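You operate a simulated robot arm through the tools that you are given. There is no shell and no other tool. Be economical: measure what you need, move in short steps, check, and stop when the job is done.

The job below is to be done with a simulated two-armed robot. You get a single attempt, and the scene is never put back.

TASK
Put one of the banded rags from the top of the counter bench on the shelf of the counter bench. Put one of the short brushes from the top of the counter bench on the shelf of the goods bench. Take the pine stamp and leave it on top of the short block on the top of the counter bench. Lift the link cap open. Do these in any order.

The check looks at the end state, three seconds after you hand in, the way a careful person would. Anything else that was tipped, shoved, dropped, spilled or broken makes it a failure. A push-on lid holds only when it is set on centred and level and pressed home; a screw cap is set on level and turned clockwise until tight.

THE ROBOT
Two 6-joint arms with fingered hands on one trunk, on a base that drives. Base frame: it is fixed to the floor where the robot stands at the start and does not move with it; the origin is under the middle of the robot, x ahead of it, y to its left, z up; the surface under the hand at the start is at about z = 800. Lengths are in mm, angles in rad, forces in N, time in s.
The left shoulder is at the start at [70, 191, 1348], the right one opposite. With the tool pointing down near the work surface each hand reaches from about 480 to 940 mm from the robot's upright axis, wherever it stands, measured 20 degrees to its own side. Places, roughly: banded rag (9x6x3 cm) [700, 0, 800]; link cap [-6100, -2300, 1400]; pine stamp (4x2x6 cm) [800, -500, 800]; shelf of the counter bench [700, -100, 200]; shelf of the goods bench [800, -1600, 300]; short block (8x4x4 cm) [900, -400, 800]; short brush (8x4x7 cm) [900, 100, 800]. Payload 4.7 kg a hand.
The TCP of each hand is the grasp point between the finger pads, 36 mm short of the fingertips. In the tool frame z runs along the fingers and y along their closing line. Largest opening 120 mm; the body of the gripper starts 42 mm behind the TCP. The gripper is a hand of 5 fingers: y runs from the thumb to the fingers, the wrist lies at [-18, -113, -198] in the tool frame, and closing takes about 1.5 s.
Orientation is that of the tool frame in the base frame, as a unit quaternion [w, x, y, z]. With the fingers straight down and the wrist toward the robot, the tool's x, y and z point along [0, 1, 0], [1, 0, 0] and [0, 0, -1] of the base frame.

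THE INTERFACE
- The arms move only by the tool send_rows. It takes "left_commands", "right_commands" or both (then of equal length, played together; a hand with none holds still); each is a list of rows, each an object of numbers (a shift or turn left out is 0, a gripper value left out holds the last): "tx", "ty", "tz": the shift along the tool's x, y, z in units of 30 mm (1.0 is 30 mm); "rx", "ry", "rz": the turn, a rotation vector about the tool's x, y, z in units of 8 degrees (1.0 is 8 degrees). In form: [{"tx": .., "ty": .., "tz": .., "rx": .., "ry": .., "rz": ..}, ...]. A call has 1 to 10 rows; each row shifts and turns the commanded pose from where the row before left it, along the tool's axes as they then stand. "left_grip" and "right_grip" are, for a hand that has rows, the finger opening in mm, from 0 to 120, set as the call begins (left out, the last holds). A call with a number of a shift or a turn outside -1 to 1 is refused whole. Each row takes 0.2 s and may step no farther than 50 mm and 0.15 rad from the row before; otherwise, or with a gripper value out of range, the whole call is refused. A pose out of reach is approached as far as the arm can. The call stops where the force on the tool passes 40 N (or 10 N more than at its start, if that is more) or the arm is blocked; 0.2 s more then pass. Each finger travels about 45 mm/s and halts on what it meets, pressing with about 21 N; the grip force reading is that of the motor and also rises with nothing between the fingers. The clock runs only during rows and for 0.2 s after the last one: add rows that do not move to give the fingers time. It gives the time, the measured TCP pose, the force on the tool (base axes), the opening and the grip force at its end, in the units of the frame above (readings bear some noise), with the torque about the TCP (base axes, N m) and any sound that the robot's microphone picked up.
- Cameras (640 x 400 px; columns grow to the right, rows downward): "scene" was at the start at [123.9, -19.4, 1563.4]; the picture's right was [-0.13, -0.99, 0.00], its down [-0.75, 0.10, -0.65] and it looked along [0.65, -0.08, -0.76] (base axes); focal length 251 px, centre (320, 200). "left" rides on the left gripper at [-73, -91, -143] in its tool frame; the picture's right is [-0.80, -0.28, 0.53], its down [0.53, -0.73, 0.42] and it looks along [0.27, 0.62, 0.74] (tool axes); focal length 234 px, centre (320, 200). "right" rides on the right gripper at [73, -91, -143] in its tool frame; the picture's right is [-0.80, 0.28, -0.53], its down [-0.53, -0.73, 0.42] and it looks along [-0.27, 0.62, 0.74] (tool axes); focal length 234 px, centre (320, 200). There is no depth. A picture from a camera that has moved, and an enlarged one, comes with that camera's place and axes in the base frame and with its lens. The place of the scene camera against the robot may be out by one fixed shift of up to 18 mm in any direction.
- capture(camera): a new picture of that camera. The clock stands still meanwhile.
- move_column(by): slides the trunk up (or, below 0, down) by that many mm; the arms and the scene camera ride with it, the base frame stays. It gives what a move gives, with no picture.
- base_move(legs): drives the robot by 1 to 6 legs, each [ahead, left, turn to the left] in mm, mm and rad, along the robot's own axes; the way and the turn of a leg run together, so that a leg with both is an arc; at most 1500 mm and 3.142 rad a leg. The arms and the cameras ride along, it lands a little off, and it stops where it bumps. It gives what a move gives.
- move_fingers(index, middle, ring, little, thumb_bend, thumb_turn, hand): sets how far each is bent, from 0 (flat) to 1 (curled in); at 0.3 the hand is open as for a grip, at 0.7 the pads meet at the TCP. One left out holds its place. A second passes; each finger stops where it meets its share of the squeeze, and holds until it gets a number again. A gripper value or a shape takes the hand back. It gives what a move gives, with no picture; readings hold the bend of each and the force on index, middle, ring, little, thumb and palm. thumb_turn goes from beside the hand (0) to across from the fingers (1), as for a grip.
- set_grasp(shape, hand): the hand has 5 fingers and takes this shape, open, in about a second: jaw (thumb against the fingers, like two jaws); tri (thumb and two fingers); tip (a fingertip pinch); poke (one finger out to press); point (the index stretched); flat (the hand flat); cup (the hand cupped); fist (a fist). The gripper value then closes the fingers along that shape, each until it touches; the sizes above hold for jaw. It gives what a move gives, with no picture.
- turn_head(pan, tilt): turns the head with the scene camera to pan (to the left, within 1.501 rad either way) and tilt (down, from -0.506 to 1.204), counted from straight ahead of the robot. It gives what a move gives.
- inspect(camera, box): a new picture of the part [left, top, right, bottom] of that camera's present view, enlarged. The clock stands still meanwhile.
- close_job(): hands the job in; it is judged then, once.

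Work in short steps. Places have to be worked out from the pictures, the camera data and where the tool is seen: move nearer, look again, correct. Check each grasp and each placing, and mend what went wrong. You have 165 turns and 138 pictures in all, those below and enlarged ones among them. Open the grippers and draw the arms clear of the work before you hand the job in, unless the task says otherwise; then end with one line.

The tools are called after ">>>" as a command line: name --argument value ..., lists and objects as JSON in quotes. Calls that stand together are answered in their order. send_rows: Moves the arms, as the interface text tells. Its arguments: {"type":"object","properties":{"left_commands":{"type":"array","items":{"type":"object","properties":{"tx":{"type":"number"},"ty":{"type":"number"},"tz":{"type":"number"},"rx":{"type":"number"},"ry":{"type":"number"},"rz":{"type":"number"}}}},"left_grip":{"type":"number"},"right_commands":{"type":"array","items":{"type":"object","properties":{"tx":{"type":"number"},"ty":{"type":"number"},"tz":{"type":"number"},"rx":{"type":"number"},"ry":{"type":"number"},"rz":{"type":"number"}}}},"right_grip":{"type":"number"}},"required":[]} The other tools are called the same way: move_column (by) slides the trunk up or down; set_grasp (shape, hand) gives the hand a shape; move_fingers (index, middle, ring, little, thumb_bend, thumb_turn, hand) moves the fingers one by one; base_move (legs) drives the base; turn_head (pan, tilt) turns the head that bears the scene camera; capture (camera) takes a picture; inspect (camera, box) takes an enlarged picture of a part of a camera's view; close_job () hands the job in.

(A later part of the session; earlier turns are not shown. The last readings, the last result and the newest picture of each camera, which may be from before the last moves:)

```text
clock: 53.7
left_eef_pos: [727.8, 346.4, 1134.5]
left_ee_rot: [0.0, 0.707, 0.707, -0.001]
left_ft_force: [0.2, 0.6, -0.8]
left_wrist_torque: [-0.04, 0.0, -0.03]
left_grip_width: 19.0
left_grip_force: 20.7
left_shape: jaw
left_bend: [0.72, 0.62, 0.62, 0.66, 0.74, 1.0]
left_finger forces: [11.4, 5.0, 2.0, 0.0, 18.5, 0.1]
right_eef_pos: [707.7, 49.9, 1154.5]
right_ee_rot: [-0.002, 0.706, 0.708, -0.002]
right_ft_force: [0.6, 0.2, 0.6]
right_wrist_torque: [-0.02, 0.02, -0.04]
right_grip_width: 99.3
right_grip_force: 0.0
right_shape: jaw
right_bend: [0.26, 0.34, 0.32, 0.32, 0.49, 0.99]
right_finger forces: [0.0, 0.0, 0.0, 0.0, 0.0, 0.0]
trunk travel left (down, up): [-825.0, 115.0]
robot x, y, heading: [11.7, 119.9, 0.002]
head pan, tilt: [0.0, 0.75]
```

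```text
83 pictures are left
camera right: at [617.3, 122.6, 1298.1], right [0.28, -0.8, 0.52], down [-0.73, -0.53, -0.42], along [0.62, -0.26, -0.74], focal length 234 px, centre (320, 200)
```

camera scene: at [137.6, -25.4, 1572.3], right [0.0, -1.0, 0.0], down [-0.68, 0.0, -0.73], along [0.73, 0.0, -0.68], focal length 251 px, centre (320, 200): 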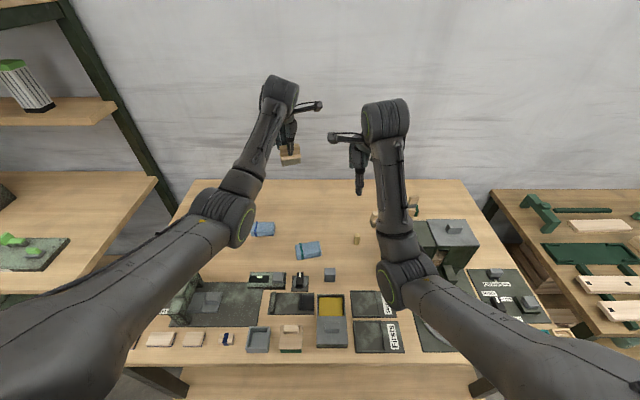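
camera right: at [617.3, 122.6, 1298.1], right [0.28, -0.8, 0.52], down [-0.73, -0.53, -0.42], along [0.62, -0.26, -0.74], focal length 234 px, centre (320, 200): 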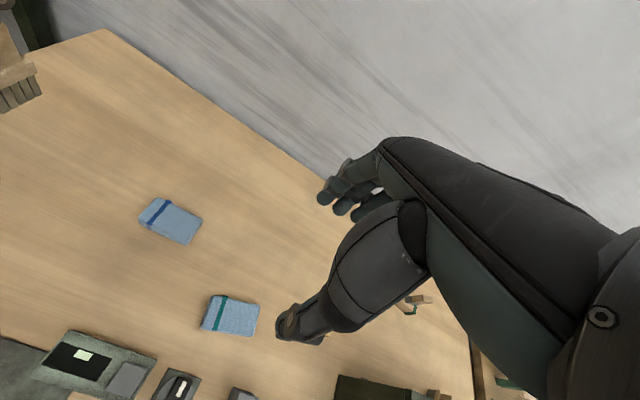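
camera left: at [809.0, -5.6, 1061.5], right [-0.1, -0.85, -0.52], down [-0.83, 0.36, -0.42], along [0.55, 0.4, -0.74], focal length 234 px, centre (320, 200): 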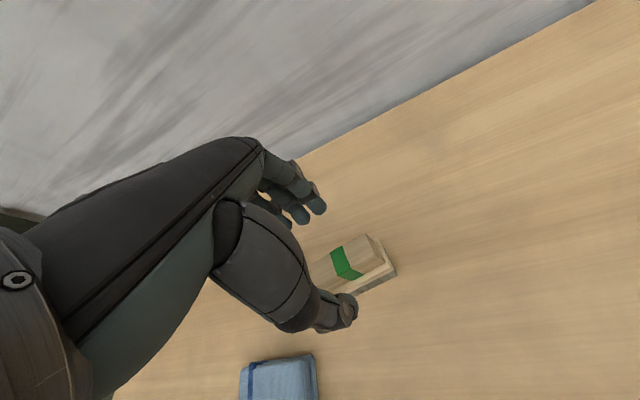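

Rag 1 appears near (681, 33). I move above it and descend partway.

>>> send_rows --right_commands '[{"tx": -0.6, "ty": -0.83}, {"tz": 1}, {"tz": 1}, {"tz": 1}, {"tz": 1}, {"tz": 1}, {}]'

>>> capture --camera "right"

>>> inspect --camera "right" --box '[180, 220, 340, 360]'

```text
clock: 55.3
left_eef_pos: [728.4, 343.7, 1134.4]
left_ee_rot: [0.001, 0.708, 0.706, 0.0]
left_ft_force: [-0.5, 0.3, -1.5]
left_wrist_torque: [-0.02, -0.04, 0.03]
left_grip_width: 18.5
left_grip_force: 21.5
left_shape: jaw
left_bend: [0.72, 0.62, 0.62, 0.66, 0.74, 1.0]
left_finger forces: [11.4, 5.0, 2.1, 0.0, 18.4, 0.0]
right_eef_pos: [688.1, 30.3, 994.9]
right_ee_rot: [-0.002, 0.707, 0.707, -0.001]
right_ft_force: [0.6, -0.3, -0.2]
right_wrist_torque: [0.02, 0.03, 0.02]
right_grip_width: 99.8
right_grip_force: 0.1
right_shape: jaw
right_bend: [0.26, 0.34, 0.32, 0.32, 0.49, 0.99]
right_finger forces: [0.0, 0.1, 0.0, 0.0, 0.0, 0.1]
right hand out of reach, approached as far as the arm can: row 1
trunk travel left (down, up): [-825.0, 115.0]
robot x, y, heading: [6.3, 121.7, -0.002]
head pan, tilt: [0.0, 0.75]
```

```text
82 pictures are left
camera right: at [598.0, 103.6, 1138.7], right [0.28, -0.8, 0.52], down [-0.73, -0.53, -0.42], along [0.62, -0.27, -0.74], focal length 234 px, centre (320, 200)
```

right: 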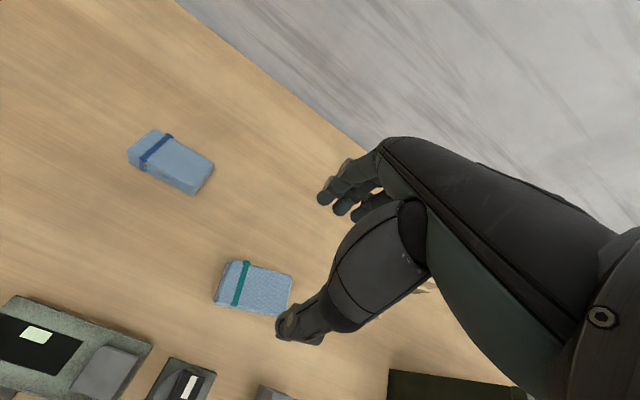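

```text
2.86 times, centred on (260, 290) of right
camera zoom: at [598.0, 103.6, 1138.7], right [0.28, -0.8, 0.52], down [-0.73, -0.53, -0.42], along [0.62, -0.27, -0.74], focal length 669 px, centre (491, -57)
```

zoom: 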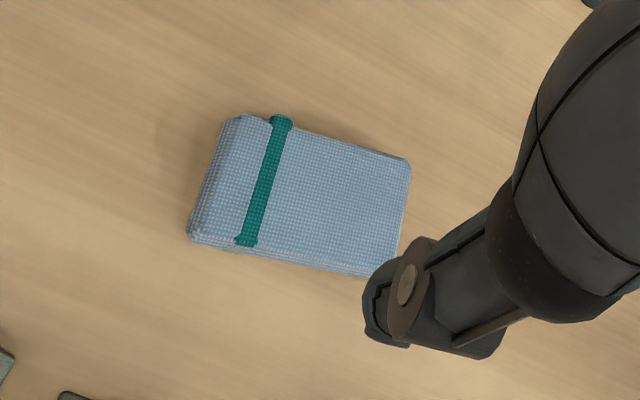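

Rag centre (681, 24), yaw about +13°. I align and descend in two stages.

>>> send_rows --right_commands '[{"rz": -0.8}, {"rz": -0.8}, {"tx": -0.15, "ty": -0.27, "tz": 0.5}, {"tz": 1}, {"tz": 1}, {"tz": 0.8}, {}]' --right_grip 90

>>> inspect --camera "right" --box '[200, 160, 400, 340]'

```text
clock: 56.9
left_eef_pos: [728.4, 344.2, 1133.7]
left_ee_rot: [-0.001, 0.708, 0.706, 0.0]
left_ft_force: [0.4, -0.3, -0.9]
left_wrist_torque: [0.0, -0.01, -0.01]
left_grip_width: 18.8
left_grip_force: 20.5
left_shape: jaw
left_bend: [0.72, 0.62, 0.62, 0.66, 0.74, 1.0]
left_finger forces: [11.4, 4.9, 2.1, 0.0, 18.5, 0.0]
right_eef_pos: [681.9, 26.9, 895.9]
right_ee_rot: [-0.002, 0.623, 0.782, -0.001]
right_ft_force: [-0.1, 0.1, -0.5]
right_wrist_torque: [0.01, -0.01, 0.0]
right_grip_width: 90.6
right_grip_force: 0.1
right_shape: jaw
right_bend: [0.26, 0.36, 0.33, 0.34, 0.56, 0.99]
right_finger forces: [0.0, 0.0, 0.0, 0.0, 0.0, 0.0]
trunk travel left (down, up): [-825.0, 115.0]
robot x, y, heading: [10.6, 121.5, -0.002]
head pan, tilt: [0.0, 0.75]
```

```text
2.22 times, centred on (300, 250) of right
camera zoom: at [579.0, 76.7, 1040.1], right [0.45, -0.72, 0.52], down [-0.6, -0.68, -0.42], along [0.66, -0.12, -0.74], focal length 520 px, centre (364, 89)
```

zoom: 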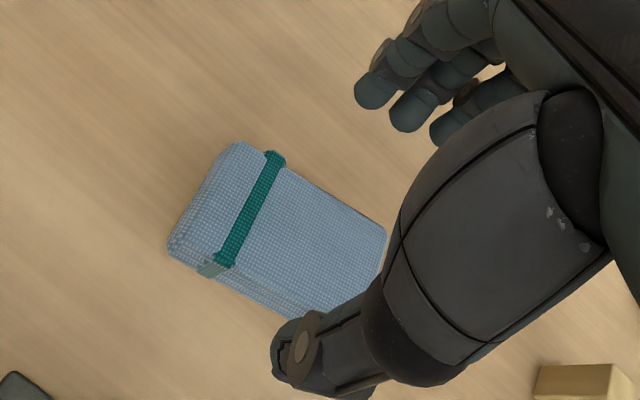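

Aligned. I lower to TCP z≈845 and close on the rag.

>>> send_rows --right_commands '[{"ty": -0.07, "tz": 0.7}, {"tz": 0.6}, {"tz": 0.4}, {}]'

>>> send_rows --right_commands '[{}, {}, {}, {}, {}, {}, {}, {}, {}]' --right_grip 20

>>> inspect --camera "right" --box '[200, 160, 400, 340]'

```text
clock: 57.9
left_eef_pos: [727.3, 344.7, 1135.2]
left_ee_rot: [0.0, 0.708, 0.706, 0.0]
left_ft_force: [0.0, 0.6, -1.0]
left_wrist_torque: [-0.01, -0.01, -0.02]
left_grip_width: 18.8
left_grip_force: 20.9
left_shape: jaw
left_bend: [0.72, 0.62, 0.62, 0.66, 0.74, 1.0]
left_finger forces: [11.4, 5.0, 2.1, 0.0, 18.5, 0.1]
right_eef_pos: [679.1, 26.3, 847.7]
right_ee_rot: [-0.002, 0.623, 0.782, -0.001]
right_ft_force: [0.2, -0.2, 0.2]
right_wrist_torque: [-0.01, 0.01, 0.01]
right_grip_width: 90.2
right_grip_force: 0.0
right_shape: jaw
right_bend: [0.26, 0.36, 0.33, 0.34, 0.56, 0.99]
right_finger forces: [0.0, 0.0, 0.1, 0.1, 0.1, 0.0]
trunk travel left (down, up): [-825.0, 115.0]
robot x, y, heading: [6.6, 118.6, 0.001]
head pan, tilt: [0.0, 0.75]
```

```text
clock: 59.9
left_eef_pos: [727.8, 343.5, 1136.2]
left_ee_rot: [0.0, 0.707, 0.707, 0.0]
left_ft_force: [-0.1, -0.2, -1.8]
left_wrist_torque: [0.05, -0.02, -0.04]
left_grip_width: 18.5
left_grip_force: 20.8
left_shape: jaw
left_bend: [0.72, 0.62, 0.62, 0.66, 0.74, 1.0]
left_finger forces: [11.4, 5.0, 2.2, 0.0, 18.5, 0.1]
right_eef_pos: [680.5, 25.8, 846.8]
right_ee_rot: [-0.003, 0.623, 0.782, -0.001]
right_ft_force: [0.0, -0.1, -0.2]
right_wrist_torque: [-0.01, 0.02, 0.03]
right_grip_width: 50.6
right_grip_force: 20.5
right_shape: jaw
right_bend: [0.74, 0.48, 0.47, 0.47, 0.72, 1.0]
right_finger forces: [10.5, 5.7, 2.3, 0.0, 18.6, 0.0]
trunk travel left (down, up): [-825.0, 115.0]
robot x, y, heading: [7.3, 121.9, 0.007]
head pan, tilt: [0.0, 0.75]
```

```text
2.22 times, centred on (300, 250) of right
camera zoom: at [575.5, 76.4, 991.2], right [0.45, -0.72, 0.52], down [-0.6, -0.68, -0.42], along [0.66, -0.12, -0.74], focal length 520 px, centre (364, 89)
```

zoom: 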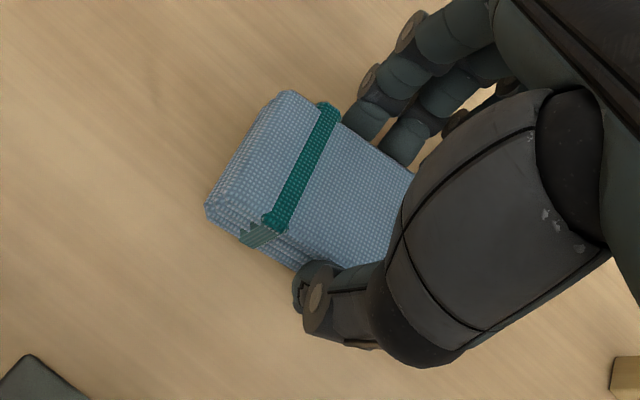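

Rag gripped at about 50 mm. I lift it and check it holds level.

>>> send_rows --right_commands '[{"tz": -0.4}, {"tz": -0.8}, {"tz": -1}, {"tz": -1}, {"tz": -1}, {"tz": -1}, {"tz": -1}, {"tz": -1}, {"tz": -1}, {"tz": -1}]'

>>> inspect --camera "right" --box '[200, 160, 400, 340]'

>>> capture --camera "scene"

```text
clock: 62.1
left_eef_pos: [728.1, 344.8, 1134.3]
left_ee_rot: [-0.001, 0.708, 0.707, -0.002]
left_ft_force: [0.9, -0.5, -1.3]
left_wrist_torque: [0.01, -0.02, -0.01]
left_grip_width: 18.6
left_grip_force: 21.7
left_shape: jaw
left_bend: [0.72, 0.62, 0.62, 0.66, 0.74, 1.0]
left_finger forces: [11.5, 5.0, 2.1, 0.1, 18.6, 0.1]
right_eef_pos: [680.2, 24.9, 1119.2]
right_ee_rot: [-0.002, 0.624, 0.781, -0.001]
right_ft_force: [-0.5, 0.1, -0.8]
right_wrist_torque: [0.02, 0.03, 0.03]
right_grip_width: 50.8
right_grip_force: 20.7
right_shape: jaw
right_bend: [0.74, 0.48, 0.47, 0.47, 0.72, 1.0]
right_finger forces: [10.5, 5.8, 2.4, 0.0, 18.6, 0.0]
trunk travel left (down, up): [-825.0, 115.0]
robot x, y, heading: [9.8, 122.8, -0.001]
head pan, tilt: [0.0, 0.75]
```

```text
2.22 times, centred on (300, 250) of right
camera zoom: at [575.7, 75.7, 1263.7], right [0.45, -0.72, 0.52], down [-0.6, -0.68, -0.42], along [0.66, -0.12, -0.74], focal length 520 px, centre (364, 89)
```

zoom: 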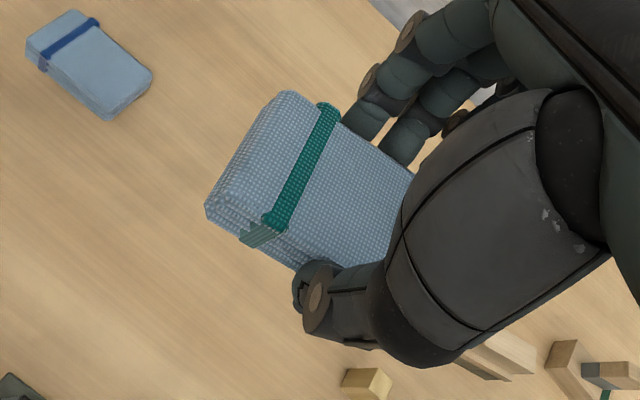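

```text
77 pictures are left
camera scene: at [138.1, 112.3, 1572.2], right [0.0, -1.0, 0.0], down [-0.68, 0.0, -0.73], along [0.73, 0.0, -0.68], focal length 251 px, centre (320, 200)
```

scene: 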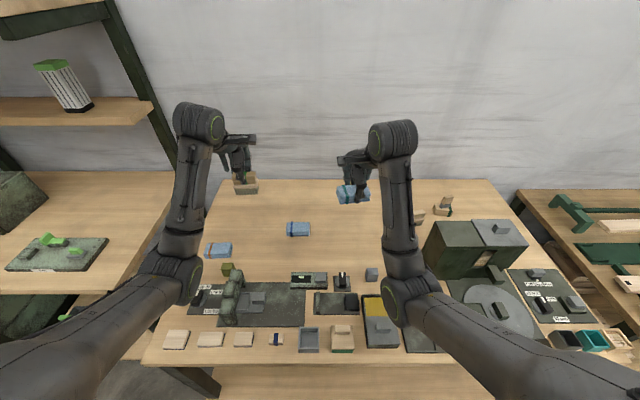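

Rag is held level. I drive back 480 mm clear of the bench and look at the counter shelf.

>>> base_move --legs '[[-480, 0, 0]]'

>>> turn_head --pan 0.0 --tilt 0.8

>>> capture --camera "scene"

```text
clock: 64.9
left_eef_pos: [245.0, 347.2, 1133.0]
left_ee_rot: [-0.002, 0.706, 0.709, 0.0]
left_ft_force: [-0.6, 0.3, -0.6]
left_wrist_torque: [0.01, -0.01, 0.0]
left_grip_width: 18.6
left_grip_force: 21.5
left_shape: jaw
left_bend: [0.72, 0.62, 0.62, 0.66, 0.74, 1.0]
left_finger forces: [11.4, 5.0, 2.1, 0.1, 18.6, 0.1]
right_eef_pos: [200.6, 27.6, 1119.8]
right_ee_rot: [-0.002, 0.621, 0.784, -0.001]
right_ft_force: [0.0, 0.7, 1.1]
right_wrist_torque: [0.0, 0.02, 0.03]
right_grip_width: 51.1
right_grip_force: 20.7
right_shape: jaw
right_bend: [0.74, 0.48, 0.47, 0.47, 0.72, 1.0]
right_finger forces: [10.4, 5.7, 2.4, 0.1, 18.6, 0.1]
trunk travel left (down, up): [-825.0, 115.0]
robot x, y, heading: [-471.5, 120.7, 0.005]
head pan, tilt: [0.0, 0.75]
```

```text
clock: 65.5
left_eef_pos: [246.7, 347.4, 1135.5]
left_ee_rot: [0.0, 0.706, 0.708, 0.001]
left_ft_force: [0.4, -0.5, -1.2]
left_wrist_torque: [0.03, -0.01, -0.01]
left_grip_width: 18.8
left_grip_force: 21.0
left_shape: jaw
left_bend: [0.72, 0.62, 0.62, 0.66, 0.74, 1.0]
left_finger forces: [11.3, 5.0, 2.1, 0.0, 18.6, 0.0]
right_eef_pos: [199.7, 27.9, 1120.1]
right_ee_rot: [-0.002, 0.621, 0.783, -0.001]
right_ft_force: [0.5, 0.3, -0.7]
right_wrist_torque: [-0.04, -0.02, 0.0]
right_grip_width: 50.6
right_grip_force: 21.2
right_shape: jaw
right_bend: [0.74, 0.48, 0.47, 0.47, 0.72, 1.0]
right_finger forces: [10.4, 5.8, 2.4, 0.1, 18.7, 0.0]
trunk travel left (down, up): [-825.0, 115.0]
robot x, y, heading: [-475.2, 122.4, 0.005]
head pan, tilt: [0.0, 0.799]
```

```text
76 pictures are left
camera scene: at [-345.3, 112.0, 1568.3], right [0.0, -1.0, 0.0], down [-0.72, 0.0, -0.7], along [0.7, 0.0, -0.72], focal length 251 px, centre (320, 200)
```

scene: 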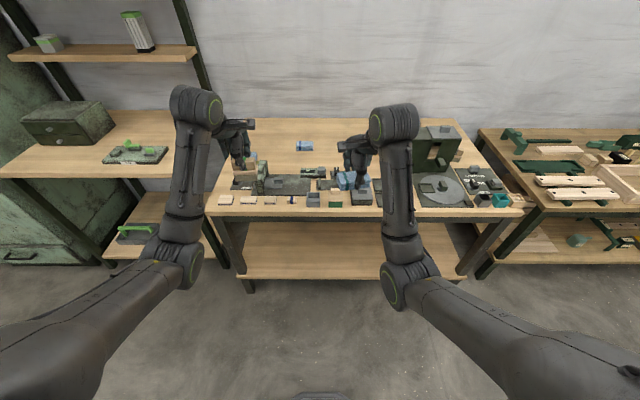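

The counter shelf is empty and clear between the legs. I lower the trunk by 690 mm here and look again at shelf level.

>>> move_column --by -690

>>> turn_head --pan 0.0 --tilt 0.45

>>> capture --camera "scene"

>>> capture --camera "right"

```text
refused: -690 is not a number from -400 to 400
```

```text
clock: 66.4
left_eef_pos: [246.0, 347.5, 1134.2]
left_ee_rot: [-0.001, 0.706, 0.708, -0.001]
left_ft_force: [0.5, 0.3, -1.0]
left_wrist_torque: [0.0, 0.01, 0.0]
left_grip_width: 18.8
left_grip_force: 21.3
left_shape: jaw
left_bend: [0.72, 0.62, 0.62, 0.66, 0.74, 1.0]
left_finger forces: [11.4, 4.9, 2.2, 0.1, 18.6, 0.0]
right_eef_pos: [199.3, 28.0, 1118.4]
right_ee_rot: [-0.002, 0.621, 0.784, -0.001]
right_ft_force: [0.4, -0.4, -0.3]
right_wrist_torque: [-0.01, 0.01, 0.01]
right_grip_width: 50.8
right_grip_force: 21.3
right_shape: jaw
right_bend: [0.74, 0.48, 0.47, 0.47, 0.72, 1.0]
right_finger forces: [10.5, 5.9, 2.4, 0.1, 18.6, 0.1]
trunk travel left (down, up): [-825.0, 115.0]
robot x, y, heading: [-470.8, 121.1, 0.004]
head pan, tilt: [0.0, 0.45]
```

```text
75 pictures are left
camera scene: at [-333.6, 112.0, 1598.6], right [0.0, -1.0, 0.0], down [-0.44, 0.0, -0.9], along [0.9, 0.0, -0.44], focal length 251 px, centre (320, 200)
```

scene: 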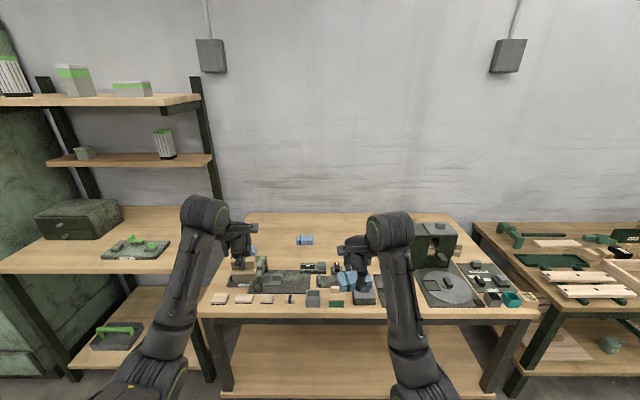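

```text
74 pictures are left
camera right: at [95.2, 77.6, 1263.1], right [0.46, -0.72, 0.52], down [-0.59, -0.68, -0.42], along [0.66, -0.12, -0.74], focal length 234 px, centre (320, 200)
```

right: 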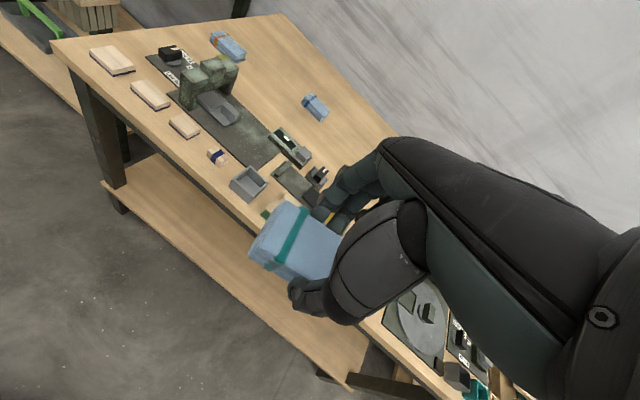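

The column moves at most 400 mm at a time, so I do it in two steps.

>>> move_column --by -350

>>> move_column --by -340

>>> capture --camera "scene"

>>> capture --camera "right"

```text
clock: 69.8
left_eef_pos: [245.8, 347.4, 784.4]
left_ee_rot: [0.0, 0.706, 0.708, 0.0]
left_ft_force: [0.0, -0.1, -1.0]
left_wrist_torque: [0.05, -0.05, -0.02]
left_grip_width: 18.8
left_grip_force: 21.0
left_shape: jaw
left_bend: [0.72, 0.62, 0.62, 0.66, 0.74, 1.0]
left_finger forces: [11.4, 4.9, 2.0, 0.1, 18.6, 0.0]
right_eef_pos: [199.0, 27.9, 769.3]
right_ee_rot: [-0.003, 0.621, 0.784, -0.001]
right_ft_force: [-1.1, 0.2, -0.5]
right_wrist_torque: [0.01, -0.02, -0.02]
right_grip_width: 50.5
right_grip_force: 20.7
right_shape: jaw
right_bend: [0.74, 0.48, 0.47, 0.47, 0.72, 1.0]
right_finger forces: [10.4, 5.7, 2.4, 0.0, 18.6, 0.1]
trunk travel left (down, up): [-475.0, 465.0]
robot x, y, heading: [-472.7, 123.2, 0.009]
head pan, tilt: [0.0, 0.45]
```

```text
clock: 73.1
left_eef_pos: [245.7, 346.7, 445.4]
left_ee_rot: [0.0, 0.705, 0.709, 0.0]
left_ft_force: [-0.5, -0.7, -1.7]
left_wrist_torque: [0.01, 0.0, 0.01]
left_grip_width: 18.7
left_grip_force: 21.3
left_shape: jaw
left_bend: [0.72, 0.62, 0.62, 0.66, 0.74, 1.0]
left_finger forces: [11.4, 5.0, 2.1, 0.0, 18.5, 0.1]
right_eef_pos: [200.4, 27.5, 429.7]
right_ee_rot: [-0.002, 0.62, 0.784, -0.001]
right_ft_force: [-1.0, -0.2, -1.1]
right_wrist_torque: [0.04, -0.02, 0.02]
right_grip_width: 50.5
right_grip_force: 21.1
right_shape: jaw
right_bend: [0.74, 0.48, 0.47, 0.47, 0.72, 1.0]
right_finger forces: [10.4, 5.7, 2.4, 0.1, 18.6, 0.0]
trunk travel left (down, up): [-135.0, 805.0]
robot x, y, heading: [-476.1, 124.2, 0.006]
head pan, tilt: [0.0, 0.45]
```

```text
73 pictures are left
camera scene: at [-334.1, 112.0, 908.8], right [0.0, -1.0, 0.0], down [-0.44, 0.0, -0.9], along [0.9, 0.0, -0.44], focal length 251 px, centre (320, 200)
```

scene: 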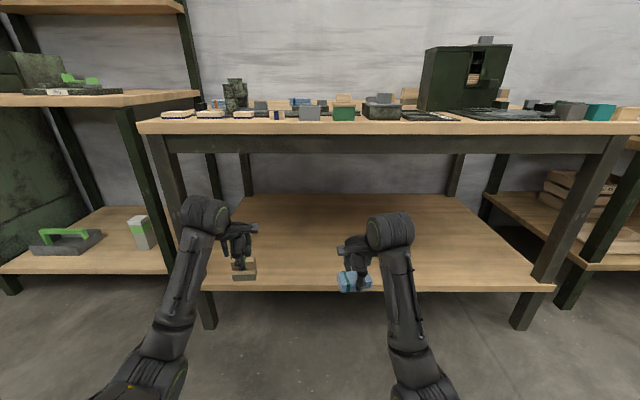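

```text
72 pictures are left
camera right: at [94.7, 77.6, 573.3], right [0.46, -0.72, 0.52], down [-0.59, -0.68, -0.42], along [0.66, -0.12, -0.74], focal length 234 px, centre (320, 200)
```

right: 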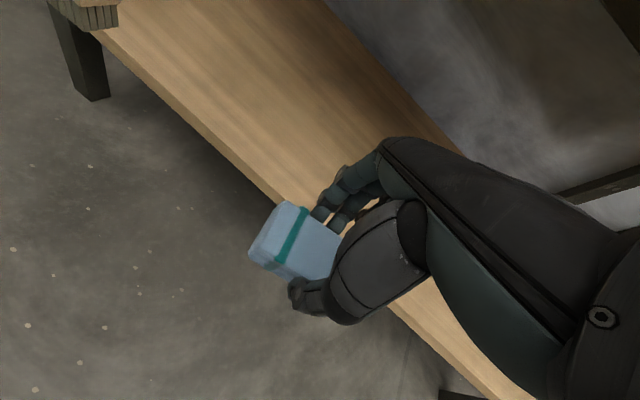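

The shelf is empty and the apron bottom is near z≈730. I lower 40 mm more and drive 300 mm forward so the rag is over the shelf.

>>> move_column --by -40

>>> base_move --legs '[[150, 0, 0], [150, 0, 0]]'

>>> capture --camera "right"

>>> capture --camera "scene"

```text
clock: 74.0
left_eef_pos: [246.1, 346.8, 404.1]
left_ee_rot: [0.0, 0.705, 0.709, 0.0]
left_ft_force: [1.1, 0.1, -0.8]
left_wrist_torque: [0.0, 0.0, 0.02]
left_grip_width: 18.9
left_grip_force: 21.6
left_shape: jaw
left_bend: [0.72, 0.62, 0.62, 0.66, 0.74, 1.0]
left_finger forces: [11.3, 4.9, 2.1, 0.0, 18.5, 0.1]
right_eef_pos: [198.7, 26.6, 388.6]
right_ee_rot: [-0.001, 0.621, 0.784, -0.001]
right_ft_force: [0.3, -0.2, -0.3]
right_wrist_torque: [0.0, 0.01, -0.02]
right_grip_width: 50.7
right_grip_force: 21.2
right_shape: jaw
right_bend: [0.74, 0.48, 0.47, 0.47, 0.72, 1.0]
right_finger forces: [10.4, 5.8, 2.5, 0.0, 18.6, 0.0]
trunk travel left (down, up): [-95.0, 845.0]
robot x, y, heading: [-471.7, 119.2, 0.009]
head pan, tilt: [0.0, 0.45]
```

```text
clock: 76.3
left_eef_pos: [541.4, 351.0, 404.7]
left_ee_rot: [-0.001, 0.705, 0.709, -0.001]
left_ft_force: [-0.6, 0.7, -0.6]
left_wrist_torque: [-0.03, -0.01, 0.02]
left_grip_width: 18.7
left_grip_force: 21.3
left_shape: jaw
left_bend: [0.72, 0.62, 0.62, 0.66, 0.74, 1.0]
left_finger forces: [11.4, 4.9, 2.1, 0.1, 18.6, 0.0]
right_eef_pos: [495.7, 31.5, 389.0]
right_ee_rot: [-0.002, 0.62, 0.785, -0.001]
right_ft_force: [-0.1, 1.0, -1.1]
right_wrist_torque: [0.01, -0.03, 0.05]
right_grip_width: 50.8
right_grip_force: 21.0
right_shape: jaw
right_bend: [0.74, 0.48, 0.47, 0.47, 0.72, 1.0]
right_finger forces: [10.3, 5.9, 2.4, 0.0, 18.6, 0.0]
trunk travel left (down, up): [-95.0, 845.0]
robot x, y, heading: [-178.2, 122.5, 0.008]
head pan, tilt: [0.0, 0.45]
```

```text
71 pictures are left
camera right: at [390.3, 81.2, 533.1], right [0.46, -0.72, 0.52], down [-0.59, -0.69, -0.42], along [0.66, -0.12, -0.74], focal length 234 px, centre (320, 200)
```

right: 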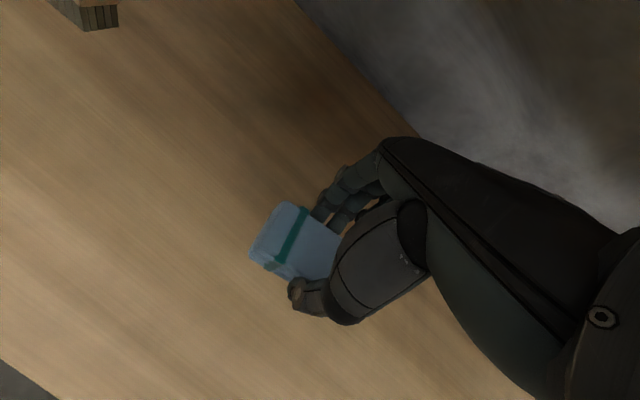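

```text
70 pictures are left
camera scene: at [-38.7, 114.5, 868.7], right [0.01, -1.0, 0.0], down [-0.44, 0.0, -0.9], along [0.9, 0.01, -0.44], focal length 251 px, centre (320, 200)
```

scene: 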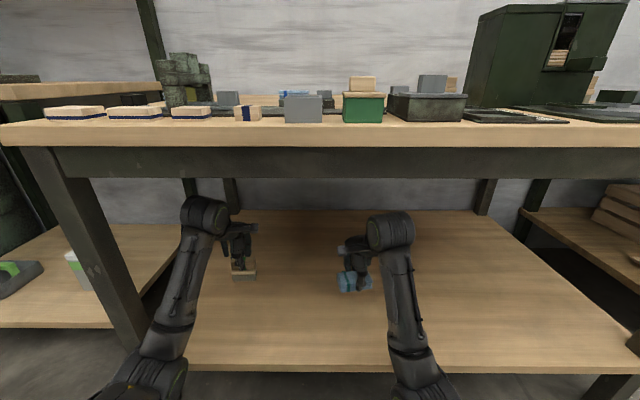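

The rag is ~150 mm inside the shelf edge. I lower the right arm toward the shelf.

>>> send_rows --right_commands '[{"tz": 1}, {"tz": 1}, {"tz": 0.7}, {}]'

>>> inspect --camera "right" --box '[200, 160, 400, 340]'

>>> inspect --camera "scene" --box '[280, 200, 480, 325]'

```text
clock: 77.3
left_eef_pos: [541.1, 351.3, 403.8]
left_ee_rot: [0.0, 0.705, 0.709, 0.0]
left_ft_force: [-0.4, -0.9, -1.1]
left_wrist_torque: [0.0, -0.01, -0.01]
left_grip_width: 18.8
left_grip_force: 20.6
left_shape: jaw
left_bend: [0.72, 0.62, 0.62, 0.66, 0.74, 1.0]
left_finger forces: [11.4, 5.0, 2.1, 0.0, 18.5, 0.0]
right_eef_pos: [493.2, 29.1, 307.5]
right_ee_rot: [-0.002, 0.62, 0.784, 0.0]
right_ft_force: [-0.2, -0.6, -0.5]
right_wrist_torque: [-0.04, 0.0, 0.03]
right_grip_width: 50.6
right_grip_force: 20.4
right_shape: jaw
right_bend: [0.74, 0.48, 0.47, 0.47, 0.72, 1.0]
right_finger forces: [10.4, 5.8, 2.5, 0.0, 18.5, 0.0]
trunk travel left (down, up): [-95.0, 845.0]
robot x, y, heading: [-176.8, 123.3, 0.008]
head pan, tilt: [0.0, 0.45]
```

```text
2.22 times, centred on (300, 250) of right
camera zoom: at [388.9, 80.9, 451.7], right [0.46, -0.72, 0.52], down [-0.59, -0.69, -0.42], along [0.66, -0.12, -0.74], focal length 520 px, centre (364, 89)
```

zoom: 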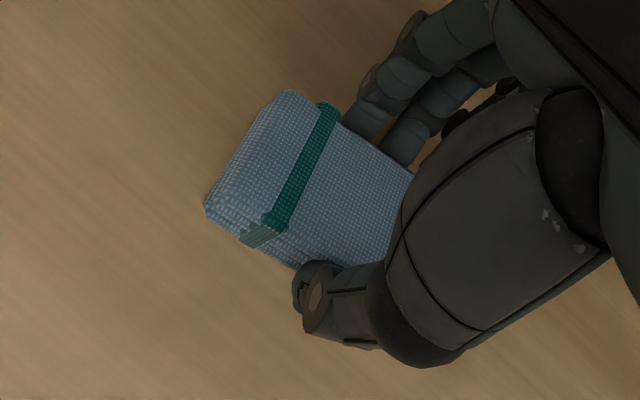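

```text
3.20 times, centred on (380, 262) of scene
camera zoom: at [-38.6, 114.5, 868.7], right [0.01, -1.0, 0.0], down [-0.44, 0.0, -0.9], along [0.9, 0.01, -0.44], focal length 802 px, centre (128, 0)
```

zoom: 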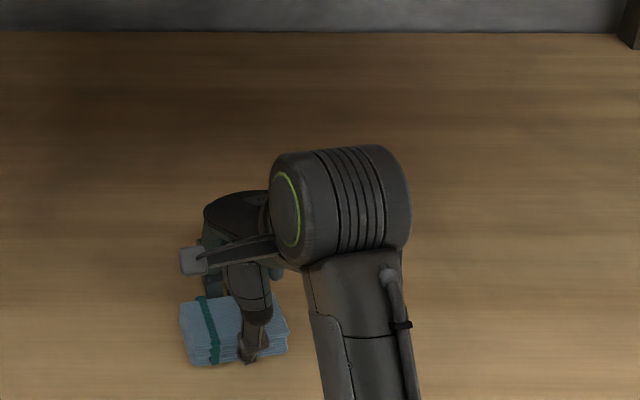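

Close to the shelf. I lower in small steps, watching the force.

>>> send_rows --right_commands '[{"tz": 0.3}, {"tz": 0.2}, {}]'

>>> send_rows --right_commands '[{"tz": 0.2}, {"tz": 0.15}, {}]'

>>> send_rows --right_commands '[{"tz": 0.15}, {"tz": 0.1}, {}]'

```text
clock: 78.1
left_eef_pos: [539.5, 350.1, 405.9]
left_ee_rot: [0.001, 0.706, 0.709, 0.0]
left_ft_force: [0.4, -0.8, -0.7]
left_wrist_torque: [0.0, 0.03, -0.03]
left_grip_width: 18.4
left_grip_force: 21.3
left_shape: jaw
left_bend: [0.72, 0.62, 0.62, 0.66, 0.74, 1.0]
left_finger forces: [11.5, 5.0, 2.1, 0.0, 18.6, 0.0]
right_eef_pos: [494.5, 30.5, 295.7]
right_ee_rot: [0.0, 0.62, 0.784, 0.001]
right_ft_force: [-1.8, -2.7, 17.9]
right_wrist_torque: [-0.09, 0.08, 0.02]
right_grip_width: 51.5
right_grip_force: 21.2
right_shape: jaw
right_bend: [0.74, 0.49, 0.47, 0.47, 0.72, 1.0]
right_finger forces: [11.1, 6.4, 2.7, 0.0, 22.7, 0.0]
trunk travel left (down, up): [-95.0, 845.0]
robot x, y, heading: [-179.9, 126.1, 0.008]
head pan, tilt: [0.0, 0.45]
```

```text
clock: 78.9
left_eef_pos: [539.1, 352.2, 407.5]
left_ee_rot: [0.0, 0.705, 0.709, 0.001]
left_ft_force: [0.1, 0.8, -0.4]
left_wrist_torque: [0.02, -0.01, 0.0]
left_grip_width: 18.7
left_grip_force: 20.6
left_shape: jaw
left_bend: [0.72, 0.62, 0.62, 0.66, 0.74, 1.0]
left_finger forces: [11.4, 5.0, 2.1, 0.0, 18.6, 0.0]
right_eef_pos: [494.4, 30.8, 289.2]
right_ee_rot: [0.003, 0.619, 0.785, 0.002]
right_ft_force: [-4.8, 3.8, 31.2]
right_wrist_torque: [0.01, 0.29, 0.14]
right_grip_width: 53.2
right_grip_force: 20.7
right_shape: jaw
right_bend: [0.75, 0.49, 0.48, 0.47, 0.73, 1.0]
right_finger forces: [11.1, 6.2, 2.6, 0.1, 24.6, 0.0]
trunk travel left (down, up): [-95.0, 845.0]
robot x, y, heading: [-177.2, 121.8, 0.01]
head pan, tilt: [0.0, 0.45]
```

```text
clock: 79.4
left_eef_pos: [538.7, 350.9, 405.1]
left_ee_rot: [0.001, 0.705, 0.709, 0.0]
left_ft_force: [0.0, -0.2, -1.8]
left_wrist_torque: [0.04, -0.03, 0.01]
left_grip_width: 18.9
left_grip_force: 20.8
left_shape: jaw
left_bend: [0.72, 0.62, 0.62, 0.66, 0.74, 1.0]
left_finger forces: [11.5, 5.0, 2.1, 0.0, 18.6, 0.0]
right_eef_pos: [498.9, 29.6, 286.6]
right_ee_rot: [0.006, 0.621, 0.784, 0.005]
right_ft_force: [-6.7, -1.5, 15.8]
right_wrist_torque: [-0.1, 0.59, 0.01]
right_grip_width: 51.9
right_grip_force: 20.9
right_shape: jaw
right_bend: [0.74, 0.5, 0.49, 0.47, 0.73, 1.0]
right_finger forces: [9.5, 4.6, 2.5, 0.0, 27.1, 0.0]
trunk travel left (down, up): [-95.0, 845.0]
robot x, y, heading: [-176.2, 119.7, 0.007]
head pan, tilt: [0.0, 0.45]
stopped in row 2 (right hand): the force on the tool passed its limit at 45 N (the readings are from after the stop); the commanded pose is now the measured one
```

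The rag is on the shelf (contact at TCP z≈296). I relieve the pressure a little and open.

>>> send_rows --right_commands '[{"tz": -0.2}, {}]'

>>> send_rows --right_commands '[{}, {}, {}, {}, {}, {}]' --right_grip 95

>>> inspect --camera "right" --box '[200, 160, 400, 340]'

```text
clock: 80.0
left_eef_pos: [540.2, 350.9, 404.2]
left_ee_rot: [0.0, 0.706, 0.709, 0.0]
left_ft_force: [-0.1, 0.4, -1.5]
left_wrist_torque: [0.0, -0.02, 0.04]
left_grip_width: 18.6
left_grip_force: 20.6
left_shape: jaw
left_bend: [0.72, 0.62, 0.62, 0.66, 0.74, 1.0]
left_finger forces: [11.4, 5.0, 2.1, 0.1, 18.5, 0.1]
right_eef_pos: [497.8, 29.4, 289.6]
right_ee_rot: [0.004, 0.62, 0.784, 0.001]
right_ft_force: [0.4, -0.1, -0.5]
right_wrist_torque: [-0.01, 0.0, 0.0]
right_grip_width: 50.8
right_grip_force: 21.0
right_shape: jaw
right_bend: [0.74, 0.49, 0.49, 0.47, 0.73, 1.0]
right_finger forces: [11.3, 5.8, 3.1, 0.0, 20.1, 0.0]
trunk travel left (down, up): [-95.0, 845.0]
robot x, y, heading: [-176.3, 124.1, 0.003]
head pan, tilt: [0.0, 0.45]
```

```text
clock: 81.4
left_eef_pos: [539.9, 351.9, 403.9]
left_ee_rot: [0.0, 0.705, 0.709, -0.001]
left_ft_force: [0.3, -0.2, -0.4]
left_wrist_torque: [0.0, -0.01, 0.01]
left_grip_width: 18.9
left_grip_force: 21.0
left_shape: jaw
left_bend: [0.72, 0.62, 0.62, 0.66, 0.74, 1.0]
left_finger forces: [11.4, 5.1, 2.2, 0.0, 18.6, 0.0]
right_eef_pos: [497.2, 28.9, 291.5]
right_ee_rot: [0.005, 0.62, 0.785, 0.002]
right_ft_force: [0.8, -0.1, -0.2]
right_wrist_torque: [0.01, 0.01, 0.04]
right_grip_width: 94.7
right_grip_force: 0.1
right_shape: jaw
right_bend: [0.26, 0.35, 0.33, 0.33, 0.53, 0.99]
right_finger forces: [0.1, 0.0, 0.0, 0.1, 0.0, 0.1]
trunk travel left (down, up): [-95.0, 845.0]
robot x, y, heading: [-180.9, 119.1, 0.008]
head pan, tilt: [0.0, 0.45]
```

```text
2.22 times, centred on (300, 250) of right
camera zoom: at [391.2, 80.3, 432.6], right [0.45, -0.72, 0.53], down [-0.59, -0.69, -0.43], along [0.67, -0.12, -0.73], focal length 520 px, centre (364, 89)
```

zoom: 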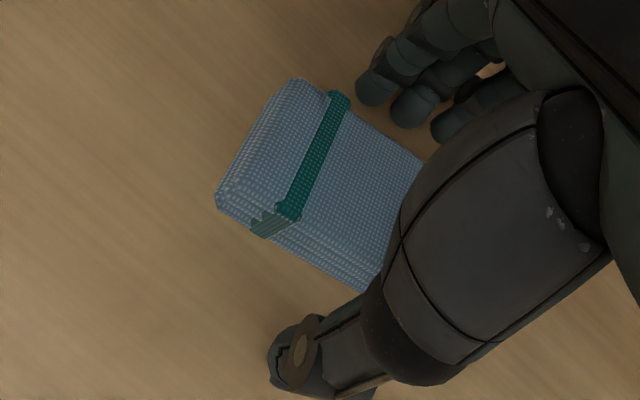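

The rag lies flat on the shelf. I raise the hand and back the robot out.

>>> send_rows --right_commands '[{"tz": -0.5}, {"tz": -1}, {"tz": -1}, {"tz": -1}, {}]'

>>> base_move --legs '[[-170, 0, 0], [-170, 0, 0]]'

>>> capture --camera "scene"

```text
clock: 82.6
left_eef_pos: [540.9, 351.6, 403.8]
left_ee_rot: [0.0, 0.705, 0.709, 0.0]
left_ft_force: [0.7, 0.6, -1.4]
left_wrist_torque: [-0.03, 0.0, 0.01]
left_grip_width: 18.8
left_grip_force: 21.1
left_shape: jaw
left_bend: [0.72, 0.62, 0.62, 0.66, 0.74, 1.0]
left_finger forces: [11.4, 5.1, 2.2, 0.0, 18.6, 0.0]
right_eef_pos: [497.0, 30.5, 394.3]
right_ee_rot: [0.005, 0.621, 0.784, 0.002]
right_ft_force: [-0.2, -0.9, 0.7]
right_wrist_torque: [-0.05, 0.01, 0.0]
right_grip_width: 94.8
right_grip_force: 0.1
right_shape: jaw
right_bend: [0.26, 0.35, 0.33, 0.33, 0.53, 0.99]
right_finger forces: [0.0, 0.0, 0.0, 0.0, 0.1, 0.0]
trunk travel left (down, up): [-95.0, 845.0]
robot x, y, heading: [-175.5, 125.4, 0.011]
head pan, tilt: [0.0, 0.45]
```

```text
clock: 85.2
left_eef_pos: [201.8, 346.0, 405.1]
left_ee_rot: [-0.001, 0.706, 0.708, 0.0]
left_ft_force: [0.1, -0.1, -1.0]
left_wrist_torque: [-0.01, 0.02, 0.01]
left_grip_width: 18.6
left_grip_force: 21.1
left_shape: jaw
left_bend: [0.72, 0.62, 0.62, 0.66, 0.74, 1.0]
left_finger forces: [11.5, 5.0, 2.1, 0.0, 18.6, 0.0]
right_eef_pos: [157.3, 25.9, 395.1]
right_ee_rot: [0.005, 0.622, 0.783, 0.001]
right_ft_force: [0.4, 0.5, 0.0]
right_wrist_torque: [0.0, 0.02, 0.02]
right_grip_width: 94.6
right_grip_force: 0.0
right_shape: jaw
right_bend: [0.26, 0.35, 0.33, 0.33, 0.53, 0.99]
right_finger forces: [0.0, 0.0, 0.1, 0.0, 0.0, 0.0]
trunk travel left (down, up): [-95.0, 845.0]
robot x, y, heading: [-519.0, 120.7, 0.001]
head pan, tilt: [0.0, 0.45]
```

```text
66 pictures are left
camera scene: at [-377.3, 112.3, 868.7], right [0.0, -1.0, 0.0], down [-0.44, 0.0, -0.9], along [0.9, 0.0, -0.44], focal length 251 px, centre (320, 200)
```

scene: 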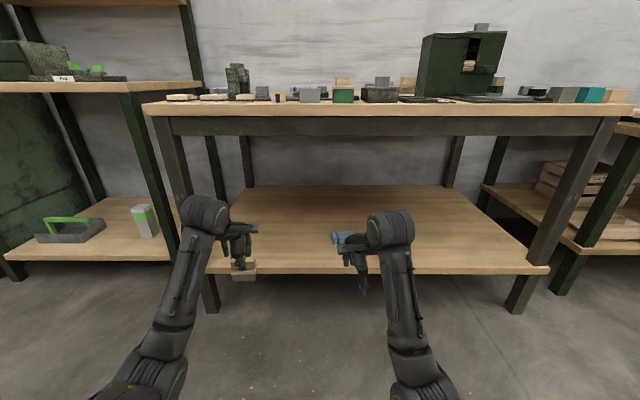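

Rag done. I drive right to face the goods bench, keeping the same distance.

>>> base_move --legs '[[0, -1450, 0]]'

>>> capture --camera "scene"

>>> capture --camera "left"

```text
clock: 92.4
left_eef_pos: [196.0, -1125.2, 404.2]
left_ee_rot: [-0.001, 0.715, 0.7, -0.001]
left_ft_force: [0.5, 0.1, -1.1]
left_wrist_torque: [0.03, 0.02, 0.01]
left_grip_width: 18.8
left_grip_force: 21.0
left_shape: jaw
left_bend: [0.72, 0.62, 0.62, 0.66, 0.74, 1.0]
left_finger forces: [11.5, 5.0, 2.1, 0.1, 18.6, 0.0]
right_eef_pos: [144.3, -1444.7, 395.9]
right_ee_rot: [0.004, 0.631, 0.776, 0.002]
right_ft_force: [0.7, 0.4, -0.6]
right_wrist_torque: [-0.02, 0.0, 0.0]
right_grip_width: 94.8
right_grip_force: 0.2
right_shape: jaw
right_bend: [0.26, 0.35, 0.33, 0.33, 0.53, 0.99]
right_finger forces: [0.0, 0.0, 0.0, 0.1, 0.0, 0.1]
trunk travel left (down, up): [-95.0, 845.0]
robot x, y, heading: [-527.9, -1334.5, -0.02]
head pan, tilt: [0.0, 0.45]
```

```text
65 pictures are left
camera scene: at [-388.3, -1346.5, 868.7], right [-0.02, -1.0, 0.0], down [-0.44, 0.01, -0.9], along [0.9, -0.02, -0.44], focal length 251 px, centre (320, 200)
```

scene: 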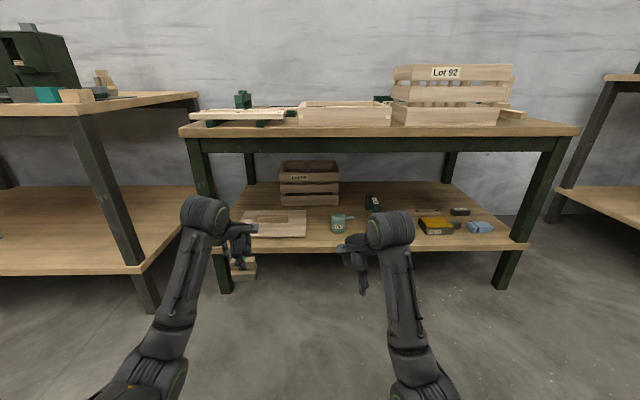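

```text
64 pictures are left
camera left: at [103.9, -1195.7, 547.3], right [-0.3, -0.8, -0.52], down [-0.72, 0.55, -0.42], along [0.63, 0.25, -0.74], focal length 234 px, centre (320, 200)
```

left: 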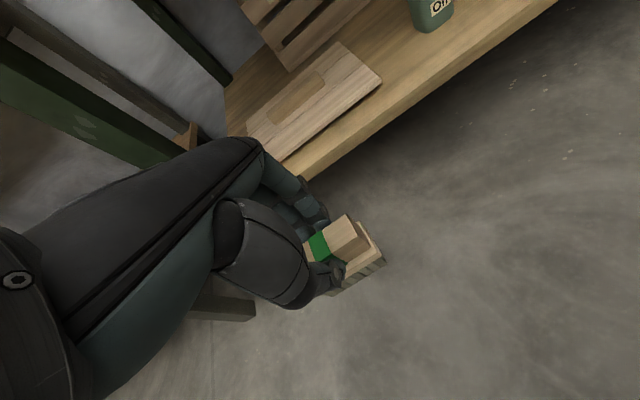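

The goods bench top is lower (≈710) with the shelf near z≈260; the spot around (560, -1666) between mug and yellow box is free. I retract the right hand, lower 40 mm, and shift right so the left hand faces that spot.

>>> send_rows --right_commands '[{"tx": 0.19, "ty": -0.92}, {"tx": 0.19, "ty": -0.92}, {"tx": 0.19, "ty": -0.92}, {"tx": 0.19, "ty": -0.92}, {"tx": 0.19, "ty": -0.92}, {"tx": 0.19, "ty": -0.92}]'

>>> base_move --legs '[[0, -540, 0.02]]'

>>> move_column --by -40

>>> capture --camera "scene"

>>> capture --camera "left"

```text
clock: 93.7
left_eef_pos: [194.9, -1124.2, 405.6]
left_ee_rot: [0.001, 0.714, 0.7, -0.001]
left_ft_force: [0.2, -0.4, -1.5]
left_wrist_torque: [-0.05, -0.02, 0.0]
left_grip_width: 18.9
left_grip_force: 20.7
left_shape: jaw
left_bend: [0.72, 0.62, 0.62, 0.66, 0.74, 1.0]
left_finger forces: [11.5, 4.9, 2.2, 0.0, 18.5, 0.0]
right_eef_pos: [69.4, -1490.0, 410.9]
right_ee_rot: [0.123, 0.645, 0.754, -0.012]
right_ft_force: [0.5, 0.6, -1.4]
right_wrist_torque: [-0.01, -0.01, -0.04]
right_grip_width: 94.8
right_grip_force: 0.1
right_shape: jaw
right_bend: [0.26, 0.35, 0.32, 0.33, 0.53, 0.99]
right_finger forces: [0.0, 0.0, 0.1, 0.0, 0.1, 0.1]
right hand out of reach, approached as far as the arm can: row 1, 2, 3, 4, 5, 6
trunk travel left (down, up): [-95.0, 845.0]
robot x, y, heading: [-526.1, -1333.5, -0.021]
head pan, tilt: [0.0, 0.45]
stopped in row 6 (right hand): the arm was blocked; the commanded pose is now the measured one
```

```text
clock: 96.8
left_eef_pos: [187.6, -1648.2, 406.1]
left_ee_rot: [0.001, 0.707, 0.707, -0.001]
left_ft_force: [0.6, -0.5, -0.2]
left_wrist_torque: [-0.01, 0.05, 0.03]
left_grip_width: 18.9
left_grip_force: 21.1
left_shape: jaw
left_bend: [0.72, 0.62, 0.62, 0.66, 0.74, 1.0]
left_finger forces: [11.4, 5.0, 2.2, 0.1, 18.7, 0.1]
right_eef_pos: [67.8, -2016.0, 408.8]
right_ee_rot: [0.121, 0.638, 0.76, -0.009]
right_ft_force: [-0.7, 0.0, 0.3]
right_wrist_torque: [0.04, 0.01, 0.02]
right_grip_width: 95.0
right_grip_force: 0.1
right_shape: jaw
right_bend: [0.26, 0.35, 0.32, 0.33, 0.53, 0.99]
right_finger forces: [0.1, 0.0, 0.1, 0.0, 0.1, 0.1]
trunk travel left (down, up): [-95.0, 845.0]
robot x, y, heading: [-529.3, -1872.5, 0.005]
head pan, tilt: [0.0, 0.45]
```

```text
clock: 97.6
left_eef_pos: [187.9, -1648.0, 364.4]
left_ee_rot: [0.0, 0.707, 0.707, -0.001]
left_ft_force: [-0.3, 0.0, -0.7]
left_wrist_torque: [0.03, -0.01, -0.04]
left_grip_width: 18.6
left_grip_force: 21.1
left_shape: jaw
left_bend: [0.72, 0.62, 0.62, 0.66, 0.74, 1.0]
left_finger forces: [11.6, 5.1, 2.1, 0.0, 18.6, 0.0]
right_eef_pos: [72.8, -2017.3, 378.3]
right_ee_rot: [0.133, 0.638, 0.759, -0.006]
right_ft_force: [0.7, 0.1, 0.2]
right_wrist_torque: [0.02, 0.02, 0.0]
right_grip_width: 95.0
right_grip_force: 0.0
right_shape: jaw
right_bend: [0.26, 0.35, 0.32, 0.33, 0.53, 0.99]
right_finger forces: [0.0, 0.0, 0.1, 0.1, 0.0, 0.0]
trunk travel left (down, up): [-55.0, 885.0]
robot x, y, heading: [-532.3, -1871.7, 0.001]
head pan, tilt: [0.0, 0.45]
```

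```text
63 pictures are left
camera scene: at [-392.7, -1881.2, 827.7], right [0.0, -1.0, 0.0], down [-0.44, 0.0, -0.9], along [0.9, 0.0, -0.44], focal length 251 px, centre (320, 200)
```

scene: 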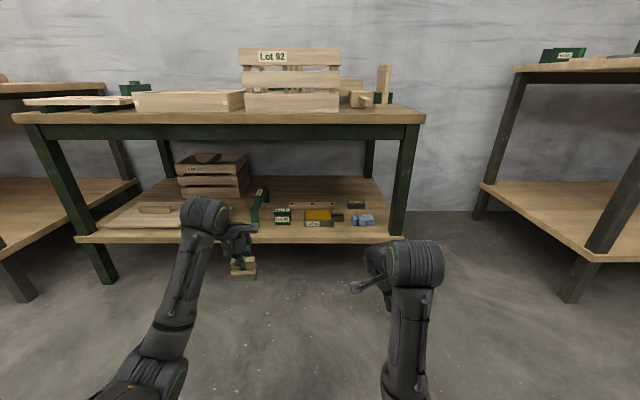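

```text
62 pictures are left
camera left: at [96.4, -1720.7, 506.0], right [-0.28, -0.8, -0.52], down [-0.73, 0.53, -0.42], along [0.62, 0.27, -0.74], focal length 234 px, centre (320, 200)
```

left: 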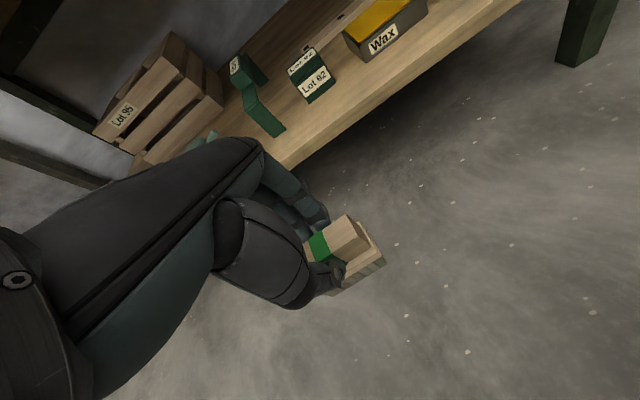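

From here more goods are visible (green tool, Lot 82 box), so that spot is taken. The gap between the flat board and the mug near (485, -1365) is free. I shift left by 283 mm and re-check.

>>> base_move --legs '[[0, 283, 0]]'

>>> capture --camera "scene"

>>> capture --camera "left"

```text
clock: 99.6
left_eef_pos: [186.3, -1356.3, 361.8]
left_ee_rot: [-0.001, 0.707, 0.708, -0.001]
left_ft_force: [1.2, -0.4, -1.2]
left_wrist_torque: [-0.01, -0.02, -0.03]
left_grip_width: 18.6
left_grip_force: 20.8
left_shape: jaw
left_bend: [0.72, 0.62, 0.62, 0.66, 0.74, 1.0]
left_finger forces: [11.6, 5.0, 2.1, 0.0, 18.6, 0.0]
right_eef_pos: [73.3, -1728.0, 375.8]
right_ee_rot: [0.13, 0.637, 0.76, -0.007]
right_ft_force: [0.2, -0.4, 0.2]
right_wrist_torque: [0.01, -0.03, 0.0]
right_grip_width: 94.7
right_grip_force: 0.1
right_shape: jaw
right_bend: [0.26, 0.35, 0.32, 0.33, 0.53, 0.99]
right_finger forces: [0.0, 0.0, 0.0, 0.0, 0.0, 0.0]
trunk travel left (down, up): [-55.0, 885.0]
robot x, y, heading: [-531.8, -1580.3, 0.002]
head pan, tilt: [0.0, 0.45]
```

```text
61 pictures are left
camera scene: at [-391.3, -1591.6, 828.1], right [0.0, -1.0, 0.0], down [-0.44, 0.0, -0.9], along [0.9, 0.0, -0.44], focal length 251 px, centre (320, 200)
```

scene: 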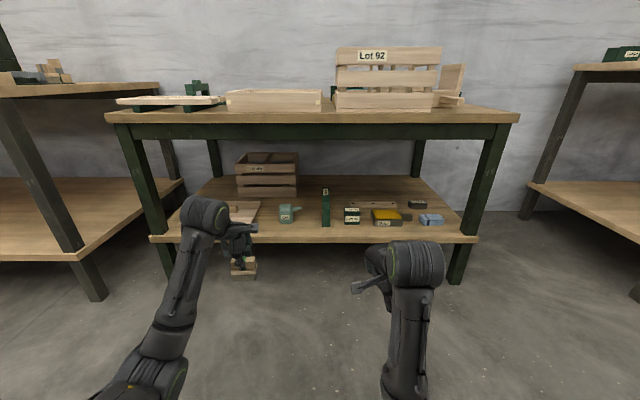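

```text
60 pictures are left
camera left: at [96.4, -1429.5, 505.2], right [-0.28, -0.8, -0.52], down [-0.74, 0.53, -0.42], along [0.62, 0.27, -0.74], focal length 234 px, centre (320, 200)
```

left: 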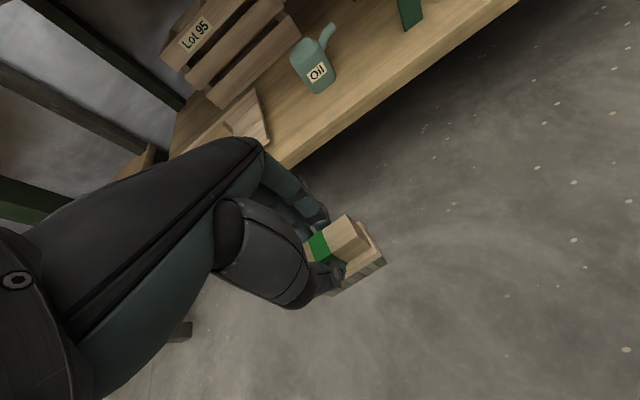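

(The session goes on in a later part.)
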